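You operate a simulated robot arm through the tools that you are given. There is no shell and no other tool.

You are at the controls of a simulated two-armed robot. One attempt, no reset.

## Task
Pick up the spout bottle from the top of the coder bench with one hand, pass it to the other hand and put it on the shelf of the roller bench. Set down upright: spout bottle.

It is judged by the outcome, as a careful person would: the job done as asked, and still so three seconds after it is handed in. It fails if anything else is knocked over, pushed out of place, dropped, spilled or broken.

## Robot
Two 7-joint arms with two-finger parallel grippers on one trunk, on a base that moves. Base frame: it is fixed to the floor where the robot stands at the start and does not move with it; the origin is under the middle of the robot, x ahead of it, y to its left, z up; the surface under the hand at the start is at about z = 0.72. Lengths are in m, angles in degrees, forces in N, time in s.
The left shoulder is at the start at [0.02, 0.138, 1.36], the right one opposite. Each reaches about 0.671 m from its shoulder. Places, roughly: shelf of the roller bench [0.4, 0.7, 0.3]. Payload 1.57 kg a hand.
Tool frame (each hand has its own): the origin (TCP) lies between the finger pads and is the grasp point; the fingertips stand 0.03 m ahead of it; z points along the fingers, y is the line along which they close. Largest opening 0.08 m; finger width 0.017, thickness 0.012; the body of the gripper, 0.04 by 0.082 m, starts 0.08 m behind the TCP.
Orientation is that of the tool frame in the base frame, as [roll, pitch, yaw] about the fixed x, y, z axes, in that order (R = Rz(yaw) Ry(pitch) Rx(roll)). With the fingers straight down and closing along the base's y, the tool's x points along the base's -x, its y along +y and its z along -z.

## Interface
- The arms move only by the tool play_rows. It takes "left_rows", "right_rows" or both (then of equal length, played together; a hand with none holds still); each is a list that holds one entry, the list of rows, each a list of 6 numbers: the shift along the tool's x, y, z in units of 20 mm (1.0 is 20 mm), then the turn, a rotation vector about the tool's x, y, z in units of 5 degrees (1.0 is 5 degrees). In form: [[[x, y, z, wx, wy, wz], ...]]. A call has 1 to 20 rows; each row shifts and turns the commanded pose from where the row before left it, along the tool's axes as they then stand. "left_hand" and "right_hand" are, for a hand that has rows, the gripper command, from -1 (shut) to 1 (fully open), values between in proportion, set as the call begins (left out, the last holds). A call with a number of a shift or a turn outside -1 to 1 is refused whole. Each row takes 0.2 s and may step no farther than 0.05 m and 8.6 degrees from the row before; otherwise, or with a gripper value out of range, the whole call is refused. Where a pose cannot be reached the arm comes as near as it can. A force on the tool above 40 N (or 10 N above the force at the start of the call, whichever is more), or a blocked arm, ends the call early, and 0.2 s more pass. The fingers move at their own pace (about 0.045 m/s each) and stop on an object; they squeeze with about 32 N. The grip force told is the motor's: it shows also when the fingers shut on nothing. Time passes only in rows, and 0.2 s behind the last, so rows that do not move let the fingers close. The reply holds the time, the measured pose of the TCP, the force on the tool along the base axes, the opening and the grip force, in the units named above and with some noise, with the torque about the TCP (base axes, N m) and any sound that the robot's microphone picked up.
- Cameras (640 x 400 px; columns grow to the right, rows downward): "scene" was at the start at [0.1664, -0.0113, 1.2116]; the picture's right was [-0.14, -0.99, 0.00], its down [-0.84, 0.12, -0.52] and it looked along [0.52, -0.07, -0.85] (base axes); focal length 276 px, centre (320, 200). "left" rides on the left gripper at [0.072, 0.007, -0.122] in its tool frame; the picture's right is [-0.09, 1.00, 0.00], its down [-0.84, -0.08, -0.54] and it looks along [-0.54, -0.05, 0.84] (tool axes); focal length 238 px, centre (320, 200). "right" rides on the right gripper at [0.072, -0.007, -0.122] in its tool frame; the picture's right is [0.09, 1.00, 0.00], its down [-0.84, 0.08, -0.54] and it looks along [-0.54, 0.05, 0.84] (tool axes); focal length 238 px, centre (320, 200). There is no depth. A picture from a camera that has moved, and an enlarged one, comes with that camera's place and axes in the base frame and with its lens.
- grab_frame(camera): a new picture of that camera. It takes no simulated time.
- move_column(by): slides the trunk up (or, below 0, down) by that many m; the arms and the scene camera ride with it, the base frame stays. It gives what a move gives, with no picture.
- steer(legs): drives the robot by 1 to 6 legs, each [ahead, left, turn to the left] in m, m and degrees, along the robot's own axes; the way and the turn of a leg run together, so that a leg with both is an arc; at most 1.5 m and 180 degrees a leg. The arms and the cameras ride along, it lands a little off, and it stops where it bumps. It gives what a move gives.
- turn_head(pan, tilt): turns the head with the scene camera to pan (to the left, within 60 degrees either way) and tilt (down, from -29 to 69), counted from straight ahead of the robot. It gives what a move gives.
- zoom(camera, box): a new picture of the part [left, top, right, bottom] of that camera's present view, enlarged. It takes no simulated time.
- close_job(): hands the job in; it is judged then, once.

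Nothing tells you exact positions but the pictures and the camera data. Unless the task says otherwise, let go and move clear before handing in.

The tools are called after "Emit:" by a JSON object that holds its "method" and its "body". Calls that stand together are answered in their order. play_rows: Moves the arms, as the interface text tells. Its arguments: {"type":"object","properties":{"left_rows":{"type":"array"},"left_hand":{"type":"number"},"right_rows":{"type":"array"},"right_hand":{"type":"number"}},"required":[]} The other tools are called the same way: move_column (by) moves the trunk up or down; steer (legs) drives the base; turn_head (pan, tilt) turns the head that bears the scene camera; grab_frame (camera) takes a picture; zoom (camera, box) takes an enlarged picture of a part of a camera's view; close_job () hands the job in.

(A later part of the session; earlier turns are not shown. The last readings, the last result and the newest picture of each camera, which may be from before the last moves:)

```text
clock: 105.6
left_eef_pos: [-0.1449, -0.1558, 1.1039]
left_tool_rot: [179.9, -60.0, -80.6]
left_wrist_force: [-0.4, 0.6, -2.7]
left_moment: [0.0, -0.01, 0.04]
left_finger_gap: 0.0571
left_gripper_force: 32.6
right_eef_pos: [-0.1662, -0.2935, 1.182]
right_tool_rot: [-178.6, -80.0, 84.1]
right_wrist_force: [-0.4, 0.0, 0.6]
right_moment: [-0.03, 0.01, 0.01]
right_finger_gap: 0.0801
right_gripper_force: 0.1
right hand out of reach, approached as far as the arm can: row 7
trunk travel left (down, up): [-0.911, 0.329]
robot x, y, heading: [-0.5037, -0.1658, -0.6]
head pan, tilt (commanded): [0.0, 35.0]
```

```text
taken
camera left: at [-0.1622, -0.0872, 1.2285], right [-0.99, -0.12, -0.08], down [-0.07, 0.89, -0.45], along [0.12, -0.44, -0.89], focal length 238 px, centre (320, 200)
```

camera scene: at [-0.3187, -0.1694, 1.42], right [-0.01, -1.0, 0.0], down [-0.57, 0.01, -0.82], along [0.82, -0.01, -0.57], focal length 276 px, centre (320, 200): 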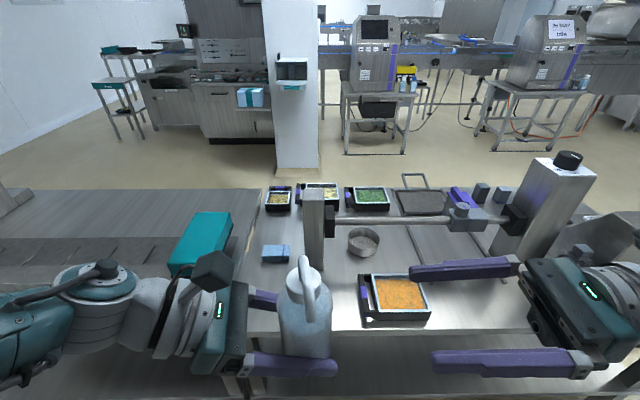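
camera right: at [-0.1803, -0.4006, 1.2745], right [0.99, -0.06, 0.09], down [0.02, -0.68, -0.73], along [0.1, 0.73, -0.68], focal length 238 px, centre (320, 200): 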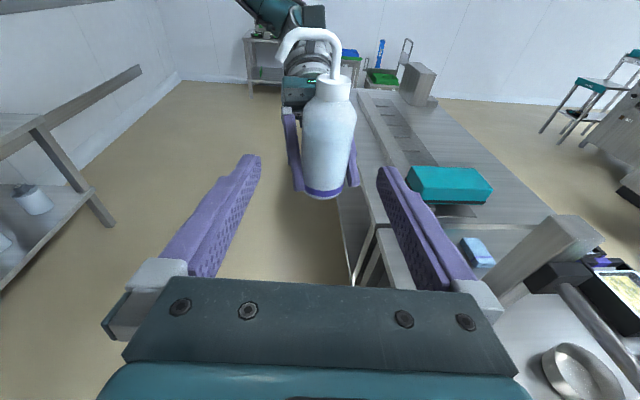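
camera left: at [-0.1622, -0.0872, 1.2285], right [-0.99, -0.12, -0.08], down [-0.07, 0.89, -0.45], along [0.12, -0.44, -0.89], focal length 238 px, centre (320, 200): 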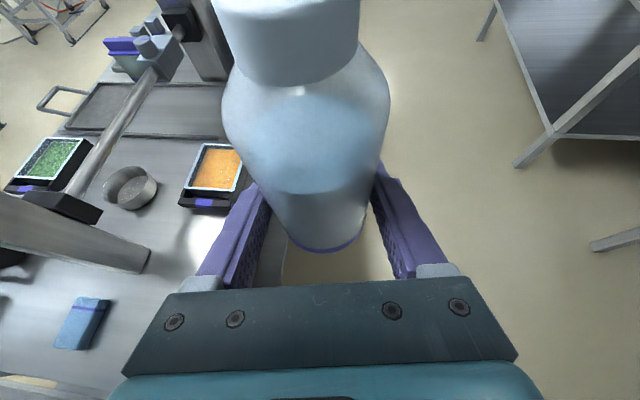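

The right camera shows the bottle nearly centred, about 10 mm to the right of the hand's axis. The wrist is near its turning limit, so I'll align sideways and advance in short checked steps.

Emit:
{"method": "play_rows", "body": {"right_rows": [[[-0.1, 0.27, 0, 0, 0, 0], [-0.1, 0.27, 0, 0, 0, 0], [0, 0, 0.9, 0, 0, 0], [0, 0, 0.9, 0, 0, 0]]], "right_hand": 1}}

Emit:
{"method": "grab_frame", "body": {"camera": "right"}}

```text
clock: 106.6
left_eef_pos: [-0.146, -0.1543, 1.1043]
left_tool_rot: [179.9, -59.9, -80.7]
left_wrist_force: [0.3, -0.3, -2.9]
left_moment: [0.02, -0.01, -0.01]
left_finger_gap: 0.0572
left_gripper_force: 31.6
right_eef_pos: [-0.1586, -0.2571, 1.1779]
right_tool_rot: [-178.7, -80.1, 84.1]
right_wrist_force: [-0.1, -0.4, 0.9]
right_moment: [-0.01, 0.01, 0.0]
right_finger_gap: 0.0801
right_gripper_force: 0.0
right hand out of reach, approached as far as the arm can: row 1, 2
trunk travel left (down, up): [-0.911, 0.329]
robot x, y, heading: [-0.5059, -0.1642, -0.5]
head pan, tilt (commanded): [0.0, 35.0]
```

```text
taken
camera right: at [-0.1744, -0.3652, 1.2702], right [0.99, -0.06, 0.09], down [0.02, -0.68, -0.73], along [0.11, 0.73, -0.68], focal length 238 px, centre (320, 200)
```

right: 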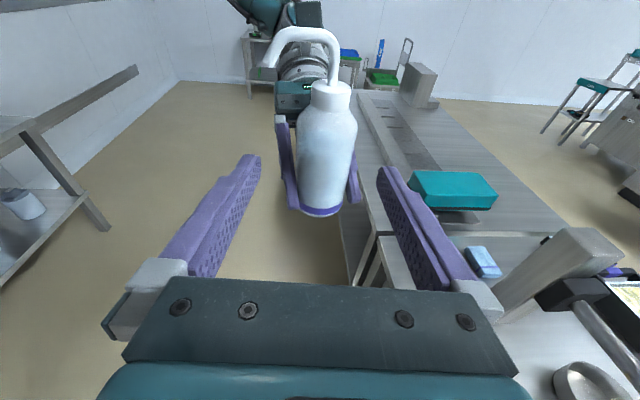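

The right arm is at its forward limit here. I'll bring the bottle about 3.5 cm closer to the robot with the left hand so the right can meet it comfortably.

Emit:
{"method": "play_rows", "body": {"left_rows": [[[-0.046, 0.58, -0.08, 0, 0, 0], [-0.046, 0.58, -0.08, 0, 0, 0], [-0.046, 0.58, -0.08, 0, 0, 0]]]}}

Emit:
{"method": "play_rows", "body": {"right_rows": [[[-0.1, -0.5, 0, 0, 0, 0], [-0.1, -0.5, 0, 0, 0, 0], [0, -0.4, 0, 0, 0, 0]]]}}

Emit:
{"method": "grab_frame", "body": {"camera": "right"}}

```text
clock: 107.4
left_eef_pos: [-0.1791, -0.1549, 1.1038]
left_tool_rot: [180.0, -59.9, -80.6]
left_wrist_force: [0.4, -0.2, -2.7]
left_moment: [0.0, 0.01, 0.01]
left_finger_gap: 0.0569
left_gripper_force: 31.9
right_eef_pos: [-0.1592, -0.258, 1.178]
right_tool_rot: [-178.7, -80.0, 84.1]
right_wrist_force: [-0.8, -0.4, 0.2]
right_moment: [-0.01, -0.01, -0.01]
right_finger_gap: 0.0802
right_gripper_force: 0.1
trunk travel left (down, up): [-0.911, 0.329]
robot x, y, heading: [-0.5037, -0.1649, -0.9]
head pan, tilt (commanded): [0.0, 35.0]
```

```text
clock: 108.2
left_eef_pos: [-0.1802, -0.1553, 1.1051]
left_tool_rot: [179.9, -60.0, -80.7]
left_wrist_force: [0.8, 0.4, -3.0]
left_moment: [0.01, -0.01, -0.01]
left_finger_gap: 0.0571
left_gripper_force: 32.1
right_eef_pos: [-0.187, -0.2566, 1.1752]
right_tool_rot: [-178.8, -80.0, 84.1]
right_wrist_force: [0.1, 0.9, 0.7]
right_moment: [0.02, -0.02, -0.01]
right_finger_gap: 0.0802
right_gripper_force: 0.1
trunk travel left (down, up): [-0.911, 0.329]
robot x, y, heading: [-0.5041, -0.1642, -0.8]
head pan, tilt (commanded): [0.0, 35.0]
```

```text
taken
camera right: at [-0.2024, -0.3641, 1.2676], right [0.99, -0.06, 0.09], down [0.02, -0.68, -0.73], along [0.11, 0.73, -0.68], focal length 238 px, centre (320, 200)
```

right: 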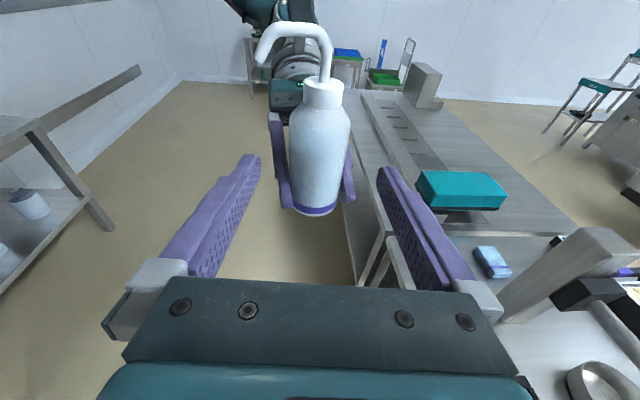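

The bottle is aligned with the right hand's axis. Advancing most of the way, then checking.

Emit:
{"method": "play_rows", "body": {"right_rows": [[[-0.05, 0, 0.9, 0, 0, 0], [-0.05, 0, 0.9, 0, 0, 0], [-0.05, 0, 0.9, 0, 0, 0], [-0.05, 0, 0.8, 0, 0, 0]]]}}

Emit:
{"method": "grab_frame", "body": {"camera": "right"}}

Emit:
{"method": "grab_frame", "body": {"camera": "scene"}}

```text
clock: 109.2
left_eef_pos: [-0.1793, -0.1554, 1.1058]
left_tool_rot: [179.9, -60.1, -80.7]
left_wrist_force: [0.6, -0.2, -1.9]
left_moment: [-0.04, -0.01, 0.04]
left_finger_gap: 0.0572
left_gripper_force: 32.0
right_eef_pos: [-0.1805, -0.1893, 1.1575]
right_tool_rot: [-178.8, -79.9, 84.2]
right_wrist_force: [-0.2, -0.7, 0.4]
right_moment: [0.01, -0.02, -0.02]
right_finger_gap: 0.08
right_gripper_force: 0.0
trunk travel left (down, up): [-0.911, 0.329]
robot x, y, heading: [-0.5053, -0.1655, -0.6]
head pan, tilt (commanded): [0.0, 35.0]
```

```text
taken
camera right: at [-0.1961, -0.2955, 1.2505], right [0.99, -0.06, 0.09], down [0.02, -0.68, -0.73], along [0.11, 0.73, -0.68], focal length 238 px, centre (320, 200)
```

right: 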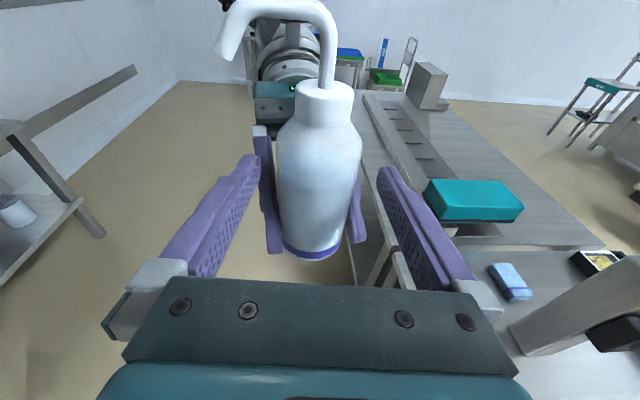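

```text
taken
camera scene: at [-0.3187, -0.1694, 1.42], right [-0.01, -1.0, 0.0], down [-0.57, 0.01, -0.82], along [0.82, -0.01, -0.57], focal length 276 px, centre (320, 200)
```

scene: 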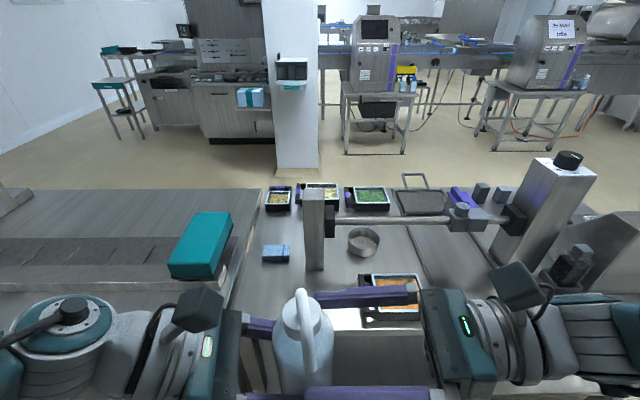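

Alignment looks good and the right fingers are above the left ones. Final 3 cm advance.

Emit:
{"method": "play_rows", "body": {"right_rows": [[[0, 0, 0.8, 0, 0, 0], [0, 0, 0.78, 0, 0, 0]]]}}

Emit:
{"method": "grab_frame", "body": {"camera": "right"}}

Emit:
{"method": "grab_frame", "body": {"camera": "left"}}

Emit:
{"method": "turn_head", "body": {"pan": 0, "tilt": 55}}

Emit:
{"method": "grab_frame", "body": {"camera": "scene"}}

```text
clock: 109.8
left_eef_pos: [-0.1798, -0.155, 1.1045]
left_tool_rot: [179.9, -60.0, -80.7]
left_wrist_force: [0.6, 0.1, -2.1]
left_moment: [0.02, 0.06, 0.0]
left_finger_gap: 0.0573
left_gripper_force: 32.0
right_eef_pos: [-0.1774, -0.157, 1.1531]
right_tool_rot: [-178.8, -79.9, 84.2]
right_wrist_force: [0.1, -0.4, 0.2]
right_moment: [0.02, 0.04, 0.0]
right_finger_gap: 0.0801
right_gripper_force: 0.1
trunk travel left (down, up): [-0.911, 0.329]
robot x, y, heading: [-0.5094, -0.1667, -0.6]
head pan, tilt (commanded): [0.0, 35.0]
```

```text
taken
camera right: at [-0.1931, -0.2644, 1.2458], right [0.99, -0.07, 0.09], down [0.02, -0.68, -0.73], along [0.11, 0.73, -0.68], focal length 238 px, centre (320, 200)
```

right: 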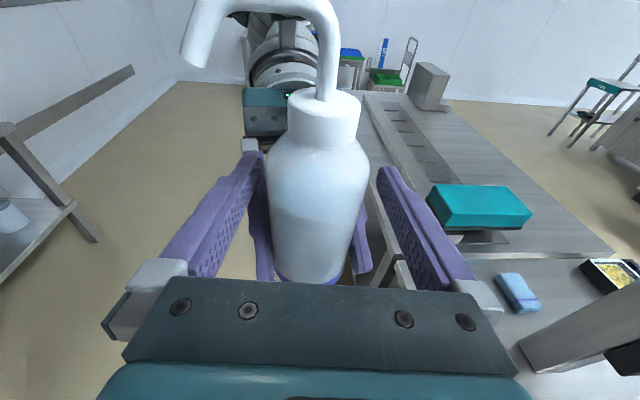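

```text
taken
camera left: at [-0.197, -0.0871, 1.2287], right [-0.99, -0.12, -0.08], down [-0.07, 0.89, -0.45], along [0.12, -0.44, -0.89], focal length 238 px, centre (320, 200)
```

left: 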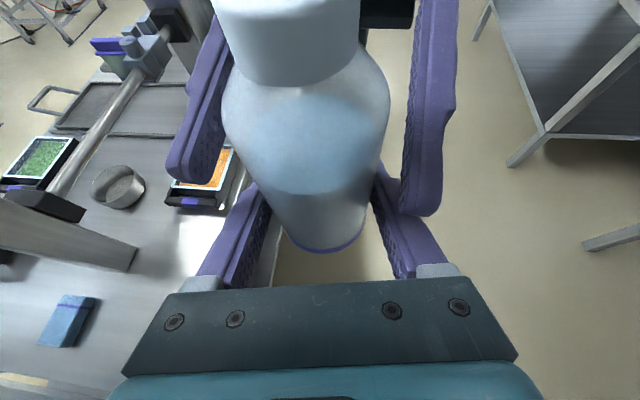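

```text
clock: 110.7
left_eef_pos: [-0.1803, -0.155, 1.1038]
left_tool_rot: [179.9, -60.0, -80.7]
left_wrist_force: [0.7, -0.6, -2.1]
left_moment: [0.0, -0.01, 0.0]
left_finger_gap: 0.0573
left_gripper_force: 32.2
right_eef_pos: [-0.1781, -0.1583, 1.1542]
right_tool_rot: [-178.6, -80.0, 84.1]
right_wrist_force: [-0.7, 0.2, 0.2]
right_moment: [0.03, -0.02, 0.0]
right_finger_gap: 0.0802
right_gripper_force: 0.0
trunk travel left (down, up): [-0.911, 0.329]
robot x, y, heading: [-0.5061, -0.1666, -0.8]
head pan, tilt (commanded): [0.0, 55.0]
```

```text
taken
camera scene: at [-0.3346, -0.1691, 1.3918], right [-0.01, -1.0, 0.0], down [-0.82, 0.01, -0.57], along [0.57, -0.01, -0.82], focal length 276 px, centre (320, 200)
```

scene: 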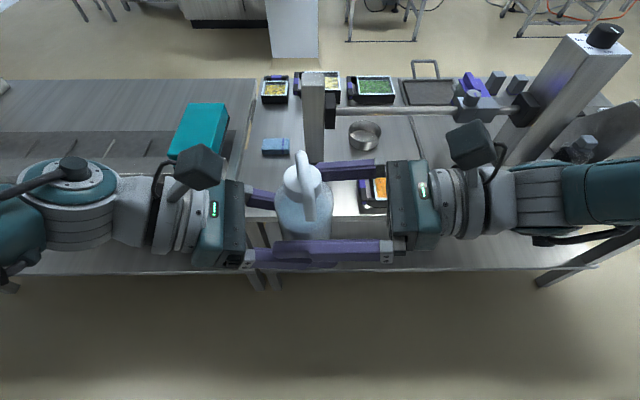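

The right fingers straddle the upper body above the left fingers, with the two hands nearly opposite. I'll nudge 2 mm to centre and close the right hand.

Emit:
{"method": "play_rows", "body": {"right_rows": [[[0, -0.1, 0, 0, 0, 0], [0, 0, 0, 0, 0, 0]]], "right_hand": 1}}

Emit:
{"method": "play_rows", "body": {"right_rows": [[[0, 0, 0, 0, 0, 0], [0, 0, 0, 0, 0, 0], [0, 0, 0, 0, 0, 0], [0, 0, 0, 0, 0, 0], [0, 0, 0, 0, 0, 0]]], "right_hand": -1}}

Emit:
{"method": "grab_frame", "body": {"camera": "right"}}

Emit:
{"method": "grab_frame", "body": {"camera": "left"}}

```text
clock: 111.3
left_eef_pos: [-0.1792, -0.1552, 1.1053]
left_tool_rot: [179.9, -60.0, -80.6]
left_wrist_force: [-0.5, 0.4, -3.1]
left_moment: [-0.03, 0.02, 0.0]
left_finger_gap: 0.0569
left_gripper_force: 32.5
right_eef_pos: [-0.1796, -0.1575, 1.153]
right_tool_rot: [-178.7, -80.0, 84.0]
right_wrist_force: [0.0, -0.1, 0.1]
right_moment: [0.03, 0.0, 0.03]
right_finger_gap: 0.0801
right_gripper_force: 0.1
trunk travel left (down, up): [-0.911, 0.329]
robot x, y, heading: [-0.5061, -0.1637, -0.7]
head pan, tilt (commanded): [0.0, 55.0]
```

```text
clock: 112.5
left_eef_pos: [-0.1794, -0.1549, 1.1054]
left_tool_rot: [180.0, -60.1, -80.7]
left_wrist_force: [0.2, -0.3, -2.7]
left_moment: [0.0, -0.02, -0.06]
left_finger_gap: 0.0571
left_gripper_force: 32.2
right_eef_pos: [-0.1797, -0.1569, 1.1532]
right_tool_rot: [-178.7, -80.1, 84.2]
right_wrist_force: [-0.4, -0.3, -0.8]
right_moment: [-0.03, 0.03, 0.07]
right_finger_gap: 0.0566
right_gripper_force: 32.4
trunk travel left (down, up): [-0.911, 0.329]
robot x, y, heading: [-0.5035, -0.1645, -0.7]
head pan, tilt (commanded): [0.0, 55.0]
```

```text
taken
camera right: at [-0.1953, -0.2642, 1.2455], right [0.99, -0.06, 0.09], down [0.02, -0.68, -0.73], along [0.11, 0.73, -0.68], focal length 238 px, centre (320, 200)
```

right: 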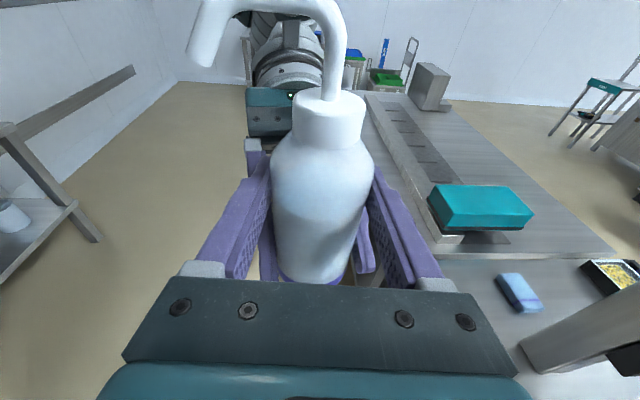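

```text
taken
camera left: at [-0.1971, -0.0871, 1.2287], right [-0.99, -0.11, -0.08], down [-0.07, 0.89, -0.45], along [0.12, -0.44, -0.89], focal length 238 px, centre (320, 200)
```

left: 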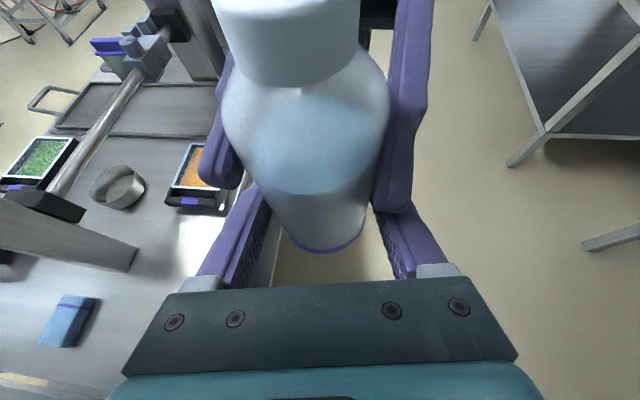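

Both hands hold the bottle with little cross-force, and the right grips the full diameter at 0.0566 m. Now I'll open the left hand.

Emit:
{"method": "play_rows", "body": {"left_rows": [[[0, 0, 0, 0, 0, 0], [0, 0, 0, 0, 0, 0], [0, 0, 0, 0, 0, 0], [0, 0, 0, 0, 0, 0]]], "left_hand": 1}}

Emit:
{"method": "grab_frame", "body": {"camera": "left"}}

Emit:
{"method": "grab_frame", "body": {"camera": "right"}}

```text
clock: 113.5
left_eef_pos: [-0.1798, -0.1555, 1.1048]
left_tool_rot: [180.0, -59.8, -80.7]
left_wrist_force: [0.1, -0.8, 1.0]
left_moment: [-0.06, 0.01, 0.01]
left_finger_gap: 0.0798
left_gripper_force: 0.0
right_eef_pos: [-0.1801, -0.1579, 1.1537]
right_tool_rot: [-178.7, -80.0, 84.2]
right_wrist_force: [-0.6, 0.3, 0.3]
right_moment: [-0.05, 0.03, 0.03]
right_finger_gap: 0.0563
right_gripper_force: 31.8
trunk travel left (down, up): [-0.911, 0.329]
robot x, y, heading: [-0.5022, -0.1655, -0.9]
head pan, tilt (commanded): [0.0, 55.0]
```

```text
taken
camera left: at [-0.1971, -0.0871, 1.2287], right [-0.99, -0.12, -0.08], down [-0.07, 0.89, -0.45], along [0.12, -0.44, -0.89], focal length 238 px, centre (320, 200)
```

left: 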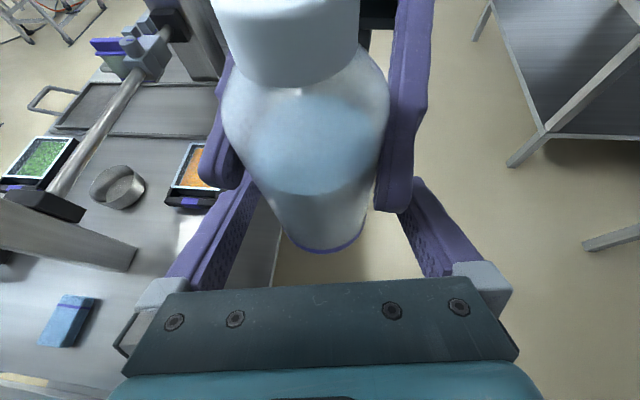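

```text
taken
camera right: at [-0.1953, -0.2642, 1.2454], right [0.99, -0.06, 0.09], down [0.02, -0.68, -0.73], along [0.11, 0.73, -0.68], focal length 238 px, centre (320, 200)
```

right: 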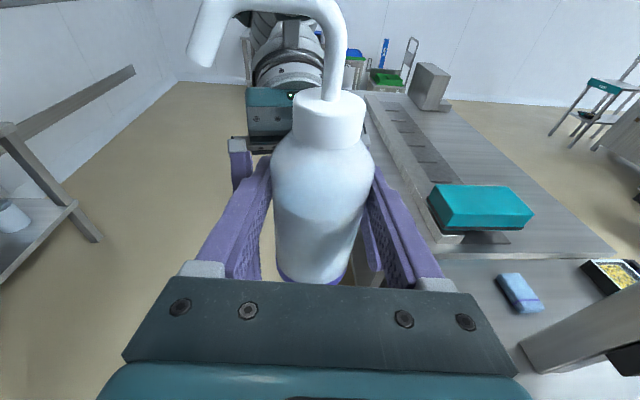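

Emit:
{"method": "play_rows", "body": {"left_rows": [[[0, 0, 0, 0, 0, 0]]], "right_rows": [[[0, 0, 0, 0, 0, 0]]]}}

Emit:
{"method": "play_rows", "body": {"left_rows": [[[0, 0, -0.3, 0, 0, 0], [0, 0, -0.5, 0, 0, 0], [0, 0, -0.5, 0, 0, 0]]]}}

Emit:
{"method": "grab_frame", "body": {"camera": "left"}}

Emit:
{"method": "grab_frame", "body": {"camera": "right"}}

```text
clock: 113.9
left_eef_pos: [-0.1805, -0.1552, 1.105]
left_tool_rot: [179.8, -60.0, -80.7]
left_wrist_force: [-0.5, 0.1, -0.1]
left_moment: [-0.01, 0.03, -0.01]
left_finger_gap: 0.0802
left_gripper_force: 0.2
right_eef_pos: [-0.1799, -0.1584, 1.1537]
right_tool_rot: [-178.7, -80.0, 84.2]
right_wrist_force: [-0.4, -0.2, -0.6]
right_moment: [-0.01, -0.01, -0.03]
right_finger_gap: 0.0564
right_gripper_force: 32.3
trunk travel left (down, up): [-0.911, 0.329]
robot x, y, heading: [-0.5056, -0.1683, -0.4]
head pan, tilt (commanded): [0.0, 55.0]
```

```text
clock: 114.7
left_eef_pos: [-0.1832, -0.1327, 1.1176]
left_tool_rot: [180.0, -60.0, -80.7]
left_wrist_force: [1.0, 0.0, -0.1]
left_moment: [-0.02, 0.02, 0.04]
left_finger_gap: 0.08
left_gripper_force: 0.0
right_eef_pos: [-0.1792, -0.1575, 1.1529]
right_tool_rot: [-178.7, -79.9, 84.0]
right_wrist_force: [0.4, -0.4, 0.5]
right_moment: [-0.02, 0.01, 0.0]
right_finger_gap: 0.0563
right_gripper_force: 32.3
trunk travel left (down, up): [-0.911, 0.329]
robot x, y, heading: [-0.5034, -0.1659, -1.0]
head pan, tilt (commanded): [0.0, 55.0]
```

```text
taken
camera left: at [-0.2006, -0.0643, 1.2416], right [-0.99, -0.12, -0.08], down [-0.07, 0.89, -0.45], along [0.12, -0.44, -0.89], focal length 238 px, centre (320, 200)
```

left: 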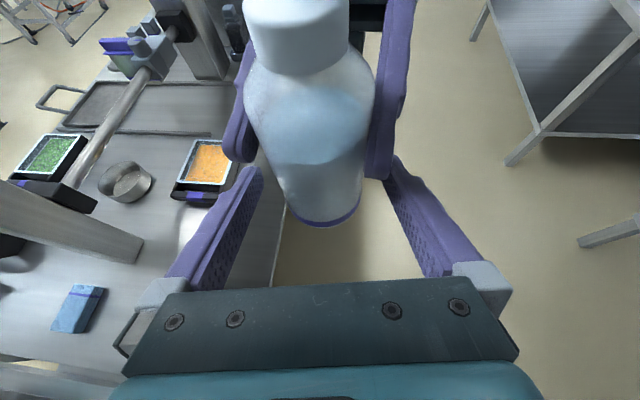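

```text
taken
camera right: at [-0.1953, -0.2642, 1.2454], right [0.99, -0.06, 0.09], down [0.02, -0.68, -0.73], along [0.11, 0.73, -0.68], focal length 238 px, centre (320, 200)
```

right: 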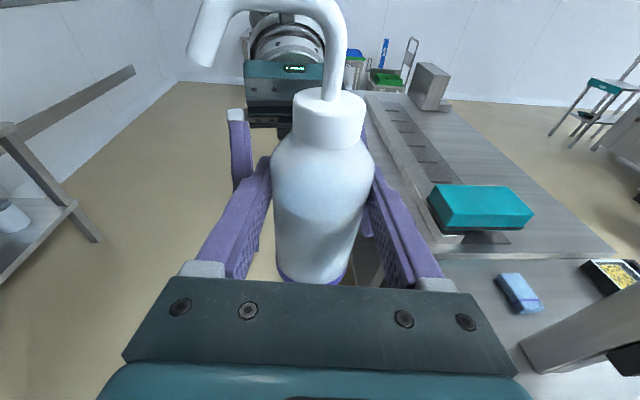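

The left hand is clearing and the bottle stays put in the right hand. I'll continue retreating the left hand well away.

Emit:
{"method": "play_rows", "body": {"left_rows": [[[0, 0, -0.9, 0, 0, 0], [0, 0, -0.9, 0, 0, 0], [0, 0, -0.9, 0, 0, 0], [0, 0, -0.9, 0, 0, 0], [0, 0, -0.9, 0, 0, 0], [0, 0, -0.9, 0, 0, 0], [0, 0, -0.9, 0, 0, 0]]]}}

Emit:
{"method": "grab_frame", "body": {"camera": "scene"}}

Emit:
{"method": "grab_frame", "body": {"camera": "left"}}

```text
clock: 116.3
left_eef_pos: [-0.2016, -0.0241, 1.1819]
left_tool_rot: [180.0, -60.0, -80.7]
left_wrist_force: [-0.4, 0.1, 0.9]
left_moment: [0.03, -0.04, 0.01]
left_finger_gap: 0.0798
left_gripper_force: 0.0
right_eef_pos: [-0.1797, -0.1565, 1.1547]
right_tool_rot: [-178.7, -80.0, 84.1]
right_wrist_force: [-0.5, -1.1, 0.3]
right_moment: [-0.01, -0.01, -0.01]
right_finger_gap: 0.0564
right_gripper_force: 32.1
trunk travel left (down, up): [-0.911, 0.329]
robot x, y, heading: [-0.5036, -0.1652, -0.8]
head pan, tilt (commanded): [0.0, 55.0]
```

```text
taken
camera scene: at [-0.3346, -0.1692, 1.3918], right [-0.01, -1.0, 0.0], down [-0.82, 0.01, -0.57], along [0.57, -0.01, -0.82], focal length 276 px, centre (320, 200)
```

scene: 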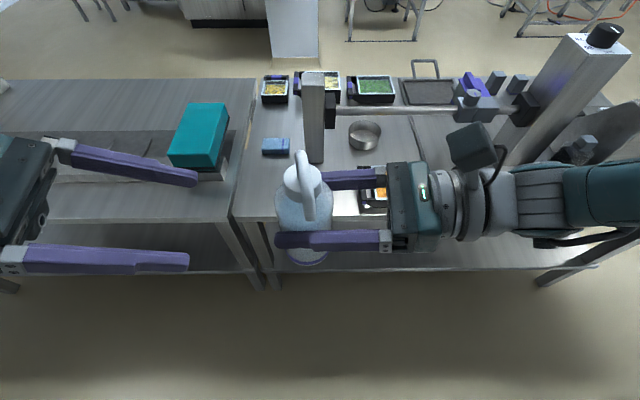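

```text
taken
camera left: at [-0.2174, 0.0444, 1.3051], right [-0.99, -0.11, -0.08], down [-0.07, 0.89, -0.45], along [0.12, -0.44, -0.89], focal length 238 px, centre (320, 200)
```

left: 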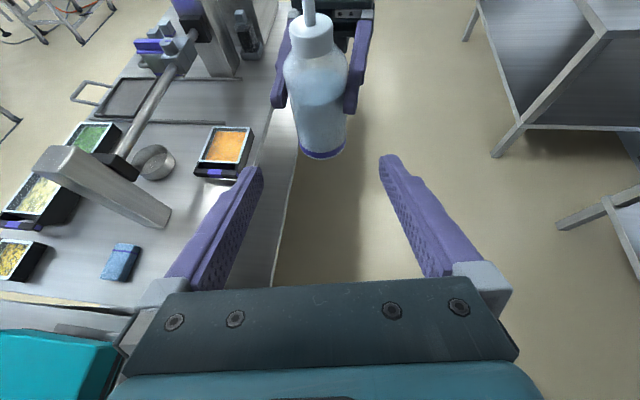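

The handover is complete and the bottle is upright in the right hand, gripped about 82 mm above its base. Now I'll turn the right hand back to point forward, moving the bottle to the right side in front of me.

Emit:
{"method": "play_rows", "body": {"right_rows": [[[-0.085, 0.278, -0.479, -0.985, 0, 0.174], [-0.08, 0.32, -0.453, -0.985, 0, 0.174], [-0.075, 0.359, -0.425, -0.985, 0, 0.174], [-0.069, 0.395, -0.392, -0.985, 0, 0.174], [-0.063, 0.428, -0.357, -0.985, 0, 0.174], [-0.056, 0.458, -0.318, -0.985, 0, 0.174], [-0.049, 0.485, -0.278, -0.985, 0, 0.174], [-0.042, 0.507, -0.235, -0.985, 0, 0.174], [-0.034, 0.526, -0.191, -0.985, 0, 0.174], [-0.026, 0.541, -0.145, -0.985, 0, 0.174], [-0.017, 0.552, -0.098, -0.985, 0, 0.174], [-0.009, 0.559, -0.05, -0.985, 0, 0.174], [0, 0.56, -0.002, -0.985, 0, 0.174], [0.008, 0.559, 0.046, -0.985, 0, 0.174], [0.017, 0.553, 0.094, -0.985, 0, 0.174], [0.025, 0.542, 0.141, -0.985, 0, 0.174], [0.033, 0.528, 0.187, -0.985, 0, 0.174]]]}}

Emit:
{"method": "grab_frame", "body": {"camera": "scene"}}

Emit:
{"method": "grab_frame", "body": {"camera": "right"}}

```text
clock: 119.9
left_eef_pos: [-0.1992, -0.0249, 1.1811]
left_tool_rot: [179.9, -60.1, -80.7]
left_wrist_force: [-0.2, -0.4, 0.5]
left_moment: [0.0, -0.01, 0.01]
left_finger_gap: 0.08
left_gripper_force: 0.1
right_eef_pos: [-0.0991, -0.3293, 1.1511]
right_tool_rot: [-179.9, -79.6, 0.4]
right_wrist_force: [-0.7, 0.0, -0.5]
right_moment: [-0.01, 0.02, -0.02]
right_finger_gap: 0.0565
right_gripper_force: 31.4
trunk travel left (down, up): [-0.911, 0.329]
robot x, y, heading: [-0.5022, -0.1675, -0.5]
head pan, tilt (commanded): [0.0, 55.0]
```

```text
taken
camera scene: at [-0.3347, -0.1691, 1.3918], right [-0.01, -1.0, 0.0], down [-0.82, 0.01, -0.57], along [0.57, -0.01, -0.82], focal length 276 px, centre (320, 200)
```

scene: 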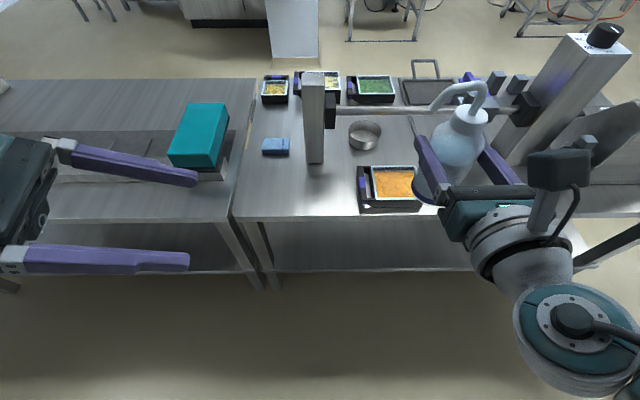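

```text
taken
camera right: at [-0.2067, -0.3242, 1.2448], right [0.02, -1.0, 0.09], down [-0.68, -0.08, -0.73], along [0.73, -0.05, -0.68], focal length 238 px, centre (320, 200)
```

right: 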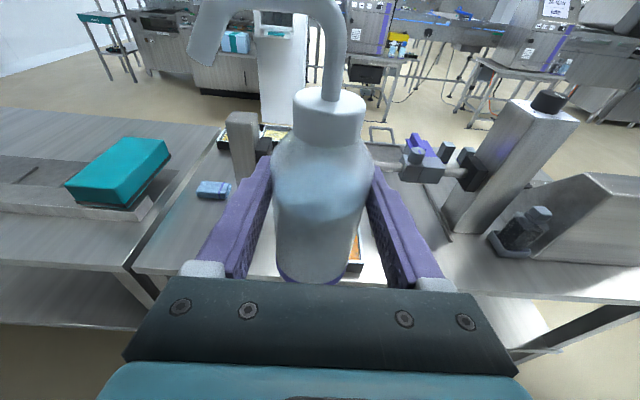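

The bottle is upright in the right hand facing forward. Now I'll fold the left hand back and point it down, so it won't catch the bench edge when I approach the shelf.

Emit:
{"method": "play_rows", "body": {"left_rows": [[[-0.746, 0.32, -0.458, 0, -1, 0], [-0.783, 0.32, -0.392, 0, -1, 0], [-0.814, 0.32, -0.322, 0, -1, 0], [-0.839, 0.32, -0.25, 0, -1, 0], [-0.858, 0.32, -0.176, 0, -1, 0], [-0.87, 0.32, -0.1, 0, -1, 0], [-0.876, 0.32, -0.024, 0, -1, 0], [-0.874, 0.32, 0.053, 0, -1, 0], [-0.866, 0.32, 0.129, 0, -1, 0], [-0.852, 0.32, 0.204, 0, -1, 0], [-0.83, 0.32, 0.277, 0, -1, 0], [-0.803, 0.32, 0.348, 0, -1, 0]]]}}

Emit:
{"method": "grab_frame", "body": {"camera": "scene"}}

```text
clock: 122.5
left_eef_pos: [-0.3043, 0.1449, 1.0814]
left_tool_rot: [-180.0, 0.1, -80.7]
left_wrist_force: [-0.3, 0.1, 0.2]
left_moment: [0.01, -0.01, -0.02]
left_finger_gap: 0.08
left_gripper_force: 0.2
right_eef_pos: [-0.0991, -0.3299, 1.1529]
right_tool_rot: [-179.8, -79.6, 0.3]
right_wrist_force: [0.9, 0.3, -0.1]
right_moment: [-0.02, 0.01, 0.0]
right_finger_gap: 0.0564
right_gripper_force: 32.3
trunk travel left (down, up): [-0.911, 0.329]
robot x, y, heading: [-0.5043, -0.1645, -0.7]
head pan, tilt (commanded): [0.0, 55.0]
```

```text
taken
camera scene: at [-0.3346, -0.1691, 1.3918], right [-0.01, -1.0, 0.0], down [-0.82, 0.01, -0.57], along [0.57, -0.01, -0.82], focal length 276 px, centre (320, 200)
```

scene: 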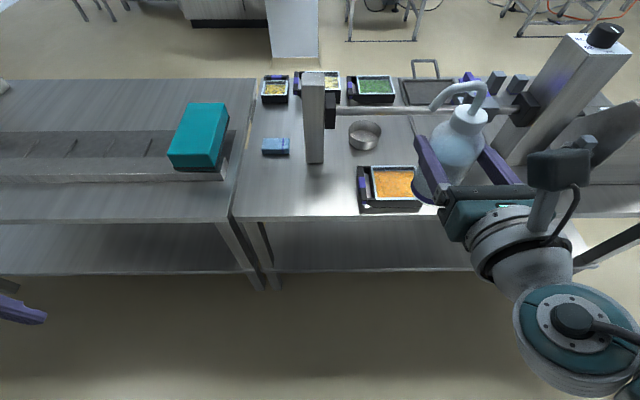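

Left hand folded. Now I'll drive left along the open floor to face the roller bench, bottle held high.

Emit:
{"method": "steer", "body": {"legs": [[-0.07, 0.93, 0.7]]}}

Emit:
{"method": "turn_head", "body": {"pan": -10, "tilt": 45}}

Emit:
{"method": "grab_frame", "body": {"camera": "scene"}}

```text
clock: 127.3
left_eef_pos: [-0.3694, 1.0783, 1.0816]
left_tool_rot: [180.0, 0.0, -80.5]
left_wrist_force: [-0.1, 0.4, -0.3]
left_moment: [-0.01, 0.01, 0.0]
left_finger_gap: 0.0801
left_gripper_force: 0.0
right_eef_pos: [-0.1605, 0.6036, 1.1523]
right_tool_rot: [-179.8, -79.7, 0.5]
right_wrist_force: [0.2, -0.6, -0.3]
right_moment: [0.0, -0.01, -0.02]
right_finger_gap: 0.0566
right_gripper_force: 31.8
trunk travel left (down, up): [-0.911, 0.329]
robot x, y, heading: [-0.5627, 0.7643, -0.4]
head pan, tilt (commanded): [0.0, 55.0]
```

```text
clock: 128.1
left_eef_pos: [-0.3672, 1.0771, 1.0818]
left_tool_rot: [-180.0, -0.1, -80.4]
left_wrist_force: [-1.2, -0.5, 0.2]
left_moment: [-0.01, 0.0, 0.02]
left_finger_gap: 0.0801
left_gripper_force: 0.0
right_eef_pos: [-0.1596, 0.6035, 1.152]
right_tool_rot: [-179.9, -79.7, 0.6]
right_wrist_force: [0.3, -0.1, -1.0]
right_moment: [-0.01, 0.0, 0.0]
right_finger_gap: 0.0563
right_gripper_force: 31.6
trunk travel left (down, up): [-0.911, 0.329]
robot x, y, heading: [-0.5668, 0.7675, -0.4]
head pan, tilt (commanded): [-10.0, 45.0]
```

```text
taken
camera scene: at [-0.3884, 0.7499, 1.4051], right [-0.18, -0.98, 0.0], down [-0.7, 0.13, -0.71], along [0.69, -0.13, -0.71], focal length 276 px, centre (320, 200)
```

scene: 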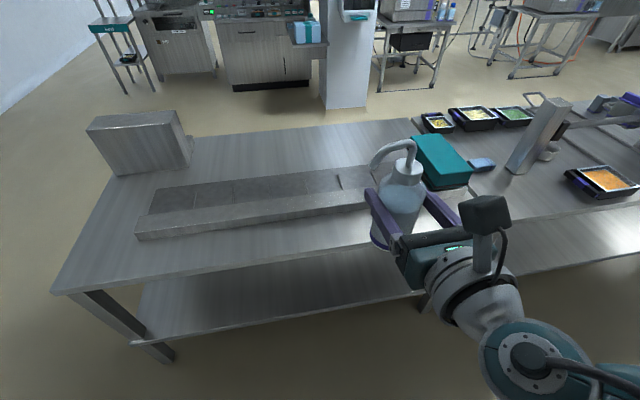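

Lowering the trunk so the bottle comes down to just above shelf level. I'm still well in front of the bench.

Emit:
{"method": "move_column", "body": {"by": -0.4}}

Emit:
{"method": "move_column", "body": {"by": -0.3}}

Emit:
{"method": "turn_head", "body": {"pan": -15, "tilt": 25}}

Emit:
{"method": "grab_frame", "body": {"camera": "scene"}}

Emit:
{"method": "grab_frame", "body": {"camera": "right"}}

```text
clock: 131.9
left_eef_pos: [-0.3676, 1.0782, 0.6815]
left_tool_rot: [-179.9, 0.0, -80.5]
left_wrist_force: [-0.1, -0.5, 0.0]
left_moment: [-0.02, -0.01, 0.0]
left_finger_gap: 0.0798
left_gripper_force: 0.1
right_eef_pos: [-0.1598, 0.6037, 0.7526]
right_tool_rot: [-179.8, -79.7, 0.5]
right_wrist_force: [0.1, -0.5, 0.5]
right_moment: [0.0, -0.01, -0.01]
right_finger_gap: 0.0564
right_gripper_force: 32.2
trunk travel left (down, up): [-0.511, 0.729]
robot x, y, heading: [-0.5672, 0.7699, -0.4]
head pan, tilt (commanded): [-10.0, 45.0]
```

```text
clock: 134.9
left_eef_pos: [-0.3691, 1.0794, 0.3808]
left_tool_rot: [180.0, 0.0, -80.5]
left_wrist_force: [0.5, 0.6, 0.2]
left_moment: [-0.03, 0.0, -0.03]
left_finger_gap: 0.0798
left_gripper_force: 0.1
right_eef_pos: [-0.1607, 0.605, 0.4511]
right_tool_rot: [-179.8, -79.6, 0.5]
right_wrist_force: [-0.5, -0.2, 0.1]
right_moment: [0.02, -0.02, 0.01]
right_finger_gap: 0.0563
right_gripper_force: 32.1
trunk travel left (down, up): [-0.211, 1.029]
robot x, y, heading: [-0.5654, 0.7716, -0.6]
head pan, tilt (commanded): [-10.0, 45.0]
```

```text
clock: 135.7
left_eef_pos: [-0.3686, 1.0776, 0.3801]
left_tool_rot: [180.0, 0.0, -80.5]
left_wrist_force: [0.3, -0.1, -0.5]
left_moment: [0.0, 0.0, -0.01]
left_finger_gap: 0.0802
left_gripper_force: 0.0
right_eef_pos: [-0.1603, 0.605, 0.4533]
right_tool_rot: [-179.8, -79.8, 0.5]
right_wrist_force: [0.2, 0.5, 0.1]
right_moment: [0.01, 0.0, -0.01]
right_finger_gap: 0.0563
right_gripper_force: 32.1
trunk travel left (down, up): [-0.211, 1.029]
robot x, y, heading: [-0.5682, 0.7681, -0.4]
head pan, tilt (commanded): [-15.0, 25.0]
```

```text
taken
camera scene: at [-0.3797, 0.7401, 0.7357], right [-0.27, -0.96, 0.0], down [-0.41, 0.11, -0.91], along [0.87, -0.24, -0.42], focal length 276 px, centre (320, 200)
```

scene: 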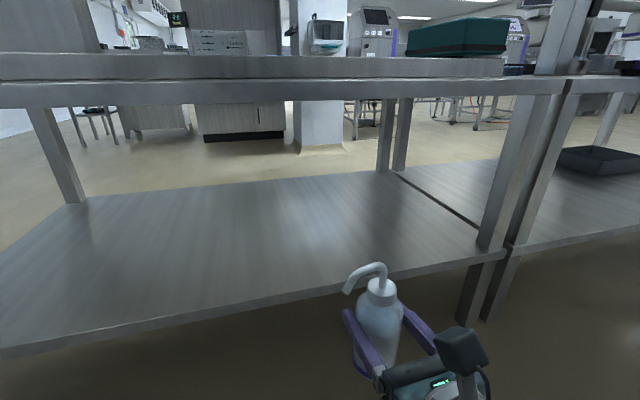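

```text
taken
camera right: at [-0.2678, 0.6097, 0.5448], right [0.03, -1.0, 0.09], down [-0.68, -0.09, -0.73], along [0.73, -0.04, -0.68], focal length 238 px, centre (320, 200)
```

right: 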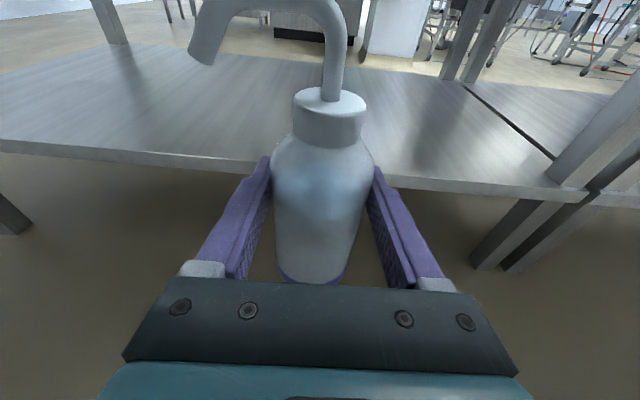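

The bottle's base is at z ≈ 0.37, clear above the shelf, with the opening wide ahead. I'll drive forward 0.28 m so the bottle enters over the shelf.

Emit:
{"method": "steer", "body": {"legs": [[0.27, 0, 0.4]]}}

Emit:
{"method": "grab_frame", "body": {"camera": "scene"}}

Emit:
{"method": "grab_frame", "body": {"camera": "right"}}

Emit:
{"method": "grab_frame", "body": {"camera": "left"}}

```text
clock: 137.6
left_eef_pos: [-0.1038, 1.0774, 0.38]
left_tool_rot: [179.8, 0.0, -80.1]
left_wrist_force: [-0.2, 0.1, 0.3]
left_moment: [0.01, 0.02, -0.01]
left_finger_gap: 0.0798
left_gripper_force: 0.1
right_eef_pos: [0.1066, 0.6056, 0.4513]
right_tool_rot: [-179.8, -79.7, 0.8]
right_wrist_force: [1.0, -0.6, 0.4]
right_moment: [0.02, 0.01, 0.01]
right_finger_gap: 0.0563
right_gripper_force: 32.8
trunk travel left (down, up): [-0.211, 1.029]
robot x, y, heading: [-0.3005, 0.7671, -0.3]
head pan, tilt (commanded): [-15.0, 25.0]
```

```text
taken
camera scene: at [-0.1133, 0.7396, 0.7357], right [-0.26, -0.97, 0.0], down [-0.41, 0.11, -0.91], along [0.87, -0.24, -0.42], focal length 276 px, centre (320, 200)
```

scene: 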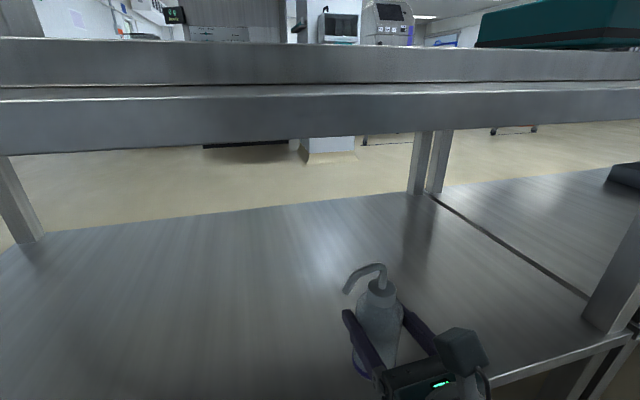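

```text
taken
camera right: at [-0.001, 0.6097, 0.5445], right [0.03, -1.0, 0.09], down [-0.68, -0.09, -0.73], along [0.73, -0.04, -0.68], focal length 238 px, centre (320, 200)
```

right: 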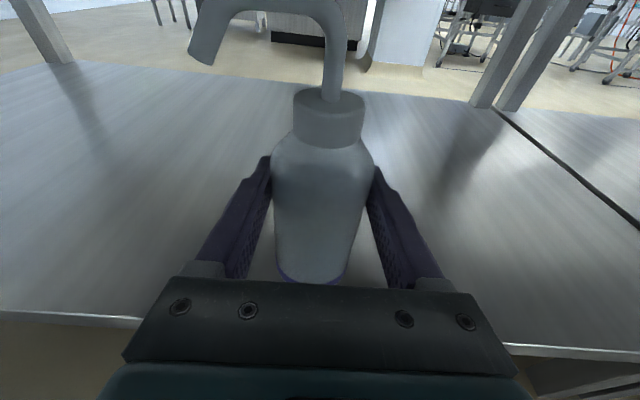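

```text
taken
camera left: at [-0.0982, 1.0062, 0.5032], right [-1.0, -0.08, 0.0], down [-0.07, 0.84, 0.54], along [-0.04, 0.54, -0.84], focal length 238 px, centre (320, 200)
```

left: 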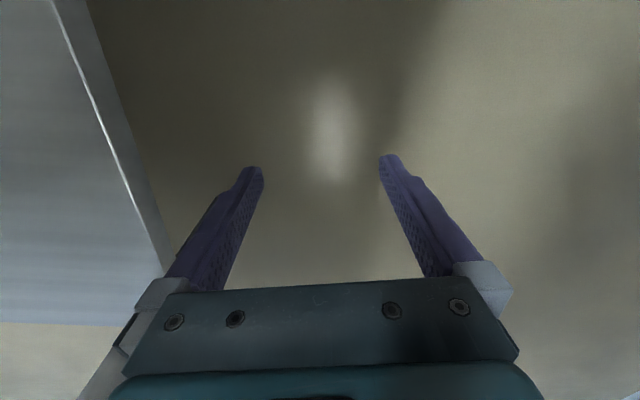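

The shelf's front edge is at x ≈ 0.083 and its top at z ≈ 0.30. I'll reach forward 11 cm level so the bottle is well inside the edge.

Emit:
{"method": "play_rows", "body": {"right_rows": [[[0.164, 0, 0.9, 0, 0, 0], [0.164, 0, 0.9, 0, 0, 0], [0.164, 0, 0.9, 0, 0, 0], [0.164, 0, 0.9, 0, 0, 0], [0.164, 0, 0.9, 0, 0, 0], [0.164, 0, 0.9, 0, 0, 0]]]}}

Emit:
{"method": "grab_frame", "body": {"camera": "right"}}

Emit:
{"method": "grab_frame", "body": {"camera": "scene"}}

```text
clock: 139.0
left_eef_pos: [-0.1017, 1.0782, 0.3805]
left_tool_rot: [-180.0, 0.0, -80.2]
left_wrist_force: [1.0, 0.5, -0.4]
left_moment: [-0.02, 0.0, 0.0]
left_finger_gap: 0.0802
left_gripper_force: 0.1
right_eef_pos: [0.2189, 0.6072, 0.4506]
right_tool_rot: [-179.9, -79.7, 0.6]
right_wrist_force: [0.1, -0.1, -0.5]
right_moment: [-0.01, 0.05, -0.01]
right_finger_gap: 0.0561
right_gripper_force: 32.2
trunk travel left (down, up): [-0.211, 1.029]
robot x, y, heading: [-0.2976, 0.7664, -0.2]
head pan, tilt (commanded): [-15.0, 25.0]
```

```text
taken
camera right: at [0.1118, 0.612, 0.5444], right [0.03, -1.0, 0.09], down [-0.68, -0.09, -0.73], along [0.73, -0.04, -0.68], focal length 238 px, centre (320, 200)
```

right: 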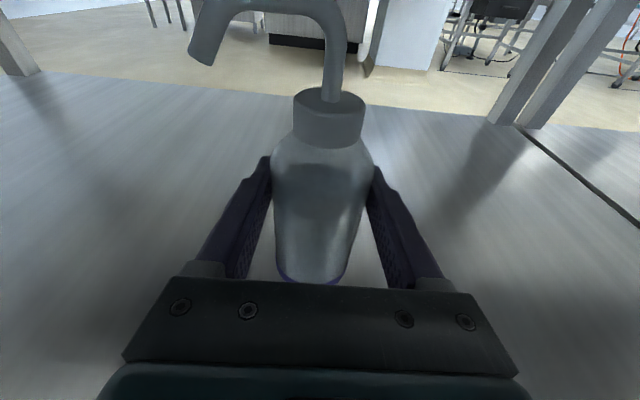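

```text
taken
camera scene: at [-0.1118, 0.7399, 0.7359], right [-0.26, -0.97, 0.0], down [-0.41, 0.11, -0.91], along [0.87, -0.24, -0.42], focal length 276 px, centre (320, 200)
```

scene: 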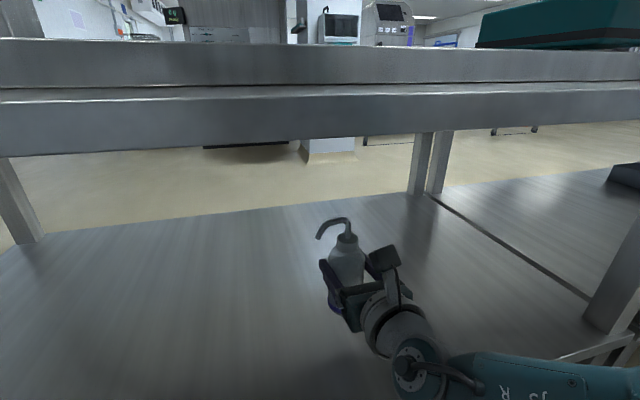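

The bottle is over the shelf at about [0.22, 0.607], base at z ≈ 0.369. I'll lower the trunk 5 cm, leaving a small gap for the final gentle set-down.

Emit:
{"method": "move_column", "body": {"by": -0.05}}

Emit:
{"method": "grab_frame", "body": {"camera": "right"}}

Emit:
{"method": "zoom", "body": {"camera": "scene", "box": [260, 180, 460, 380]}}

```text
clock: 139.9
left_eef_pos: [-0.1032, 1.0769, 0.3309]
left_tool_rot: [179.9, 0.0, -80.3]
left_wrist_force: [-0.6, 0.5, 0.9]
left_moment: [0.02, 0.0, -0.02]
left_finger_gap: 0.0799
left_gripper_force: 0.1
right_eef_pos: [0.2188, 0.6073, 0.4016]
right_tool_rot: [-179.8, -79.8, 0.8]
right_wrist_force: [0.6, -0.4, 0.7]
right_moment: [-0.02, 0.03, -0.01]
right_finger_gap: 0.0563
right_gripper_force: 31.7
trunk travel left (down, up): [-0.161, 1.079]
robot x, y, heading: [-0.2983, 0.7695, -0.2]
head pan, tilt (commanded): [-15.0, 25.0]
```

```text
taken
camera right: at [0.1107, 0.6118, 0.4943], right [0.03, -1.0, 0.09], down [-0.68, -0.09, -0.73], along [0.73, -0.04, -0.68], focal length 238 px, centre (320, 200)
```

right: 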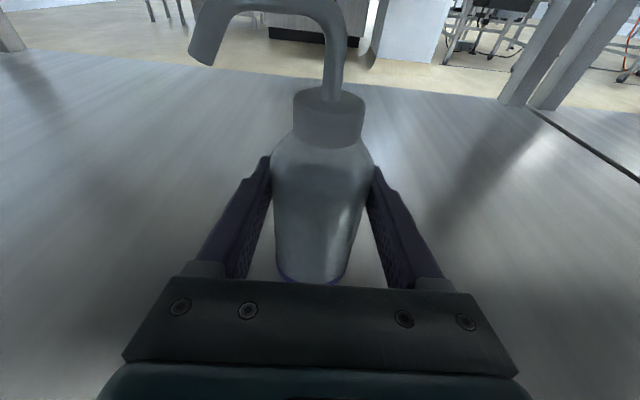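

```text
2.00 times, centred on (360, 280) of scene
camera zoom: at [-0.1127, 0.7396, 0.6857], right [-0.26, -0.97, 0.0], down [-0.41, 0.11, -0.91], along [0.87, -0.24, -0.42], focal length 552 px, centre (240, 40)
```

zoom: 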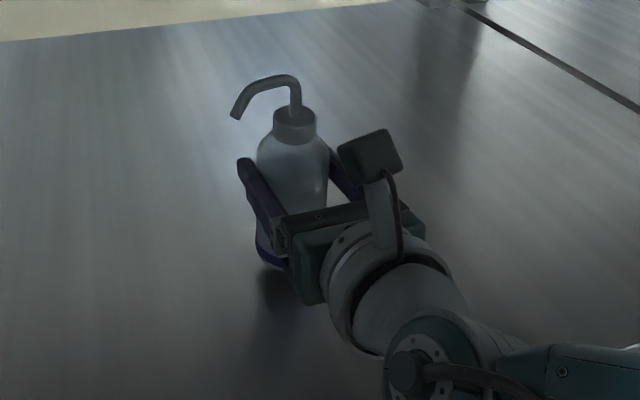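

The base is now about 18 mm above the shelf by my estimate. I'll lower with the arm in small steps, watching the wrist force.

Emit:
{"method": "play_rows", "body": {"right_rows": [[[-0.197, 0, 0.036, 0, 0, 0], [-0.197, 0, 0.036, 0, 0, 0]]]}}

Emit:
{"method": "play_rows", "body": {"right_rows": [[[-0.1, 0, 0.018, 0, 0, 0], [-0.1, 0, 0.018, 0, 0, 0]]]}}

```text
clock: 140.6
left_eef_pos: [-0.1061, 1.0785, 0.3311]
left_tool_rot: [179.9, 0.1, -80.2]
left_wrist_force: [0.0, -0.4, 0.3]
left_moment: [-0.03, -0.04, 0.02]
left_finger_gap: 0.0801
left_gripper_force: 0.0
right_eef_pos: [0.2183, 0.6077, 0.3943]
right_tool_rot: [-179.8, -79.7, 0.9]
right_wrist_force: [-0.1, -0.1, 0.1]
right_moment: [0.02, 0.01, 0.0]
right_finger_gap: 0.056
right_gripper_force: 32.4
trunk travel left (down, up): [-0.161, 1.079]
robot x, y, heading: [-0.2994, 0.7662, -0.2]
head pan, tilt (commanded): [-15.0, 25.0]
```

```text
clock: 141.2
left_eef_pos: [-0.1033, 1.0788, 0.3315]
left_tool_rot: [179.9, 0.0, -80.3]
left_wrist_force: [0.4, 0.5, -1.1]
left_moment: [-0.02, 0.02, 0.02]
left_finger_gap: 0.0799
left_gripper_force: 0.0
right_eef_pos: [0.2187, 0.6075, 0.39]
right_tool_rot: [-179.8, -79.7, 0.8]
right_wrist_force: [0.1, -0.2, -0.1]
right_moment: [-0.03, 0.01, 0.01]
right_finger_gap: 0.0562
right_gripper_force: 32.1
trunk travel left (down, up): [-0.161, 1.079]
robot x, y, heading: [-0.296, 0.7665, -0.5]
head pan, tilt (commanded): [-15.0, 25.0]
```

Emit:
{"method": "play_rows", "body": {"right_rows": [[[-0.1, 0, 0.018, 0, 0, 0]]]}}

Emit:
{"method": "play_rows", "body": {"right_rows": [[[-0.1, 0, 0.018, 0, 0, 0]]]}}

Emit:
{"method": "zoom", "body": {"camera": "scene", "box": [300, 200, 420, 320]}}

```text
clock: 141.6
left_eef_pos: [-0.1021, 1.0771, 0.331]
left_tool_rot: [179.9, 0.0, -80.3]
left_wrist_force: [0.1, 0.0, -0.2]
left_moment: [0.02, 0.0, 0.01]
left_finger_gap: 0.0802
left_gripper_force: 0.1
right_eef_pos: [0.2183, 0.6062, 0.3912]
right_tool_rot: [-180.0, -79.7, 0.9]
right_wrist_force: [0.3, -0.4, 0.8]
right_moment: [0.02, 0.01, 0.01]
right_finger_gap: 0.0561
right_gripper_force: 31.9
right hand out of reach, approached as far as the arm can: row 1
trunk travel left (down, up): [-0.161, 1.079]
robot x, y, heading: [-0.3005, 0.7638, -0.2]
head pan, tilt (commanded): [-15.0, 25.0]
```

```text
clock: 141.9
left_eef_pos: [-0.1033, 1.0775, 0.3319]
left_tool_rot: [179.9, 0.0, -80.2]
left_wrist_force: [0.1, 0.3, 0.9]
left_moment: [-0.01, -0.01, 0.0]
left_finger_gap: 0.0801
left_gripper_force: 0.0
right_eef_pos: [0.217, 0.6061, 0.3898]
right_tool_rot: [-179.8, -79.8, 0.8]
right_wrist_force: [-0.1, 0.3, 0.1]
right_moment: [0.0, 0.0, -0.03]
right_finger_gap: 0.0563
right_gripper_force: 32.2
trunk travel left (down, up): [-0.161, 1.079]
robot x, y, heading: [-0.3008, 0.768, -0.0]
head pan, tilt (commanded): [-15.0, 25.0]
```

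```text
3.33 times, centred on (360, 260) of scene
camera zoom: at [-0.1128, 0.7395, 0.6857], right [-0.26, -0.97, 0.0], down [-0.41, 0.11, -0.91], along [0.87, -0.24, -0.42], focal length 920 px, centre (187, 0)
```

zoom: 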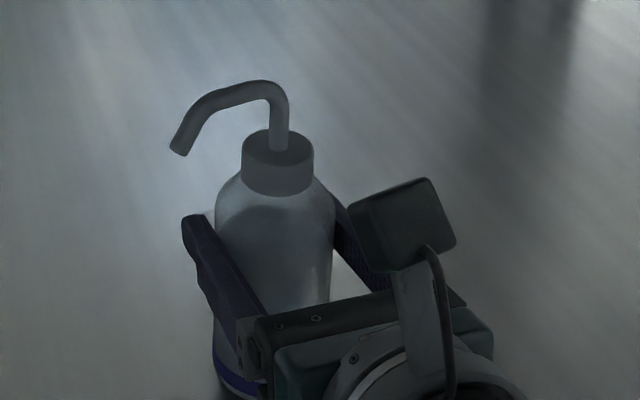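

The arm is at its reach limit, so I'll use the trunk for the last millimetres in tiny steps.

Emit:
{"method": "move_column", "body": {"by": -0.003}}

Emit:
{"method": "move_column", "body": {"by": -0.002}}

```text
clock: 142.5
left_eef_pos: [-0.1041, 1.0774, 0.3279]
left_tool_rot: [179.9, 0.0, -80.2]
left_wrist_force: [-0.2, -0.4, -0.2]
left_moment: [0.01, -0.02, 0.01]
left_finger_gap: 0.0799
left_gripper_force: 0.0
right_eef_pos: [0.2177, 0.6076, 0.3872]
right_tool_rot: [-179.8, -79.8, 0.9]
right_wrist_force: [0.1, -0.1, -0.5]
right_moment: [0.0, -0.01, -0.03]
right_finger_gap: 0.0562
right_gripper_force: 32.0
trunk travel left (down, up): [-0.158, 1.082]
robot x, y, heading: [-0.2973, 0.7657, -0.3]
head pan, tilt (commanded): [-15.0, 25.0]
```

```text
clock: 143.0
left_eef_pos: [-0.1032, 1.0763, 0.3259]
left_tool_rot: [179.7, -0.1, -80.2]
left_wrist_force: [-0.5, 0.5, -0.3]
left_moment: [0.03, -0.01, 0.0]
left_finger_gap: 0.08
left_gripper_force: 0.1
right_eef_pos: [0.2177, 0.6074, 0.3861]
right_tool_rot: [-179.8, -79.7, 0.9]
right_wrist_force: [0.6, -0.2, -0.2]
right_moment: [-0.02, 0.04, -0.01]
right_finger_gap: 0.0563
right_gripper_force: 31.5
trunk travel left (down, up): [-0.156, 1.084]
robot x, y, heading: [-0.3006, 0.7654, -0.2]
head pan, tilt (commanded): [-15.0, 25.0]
```

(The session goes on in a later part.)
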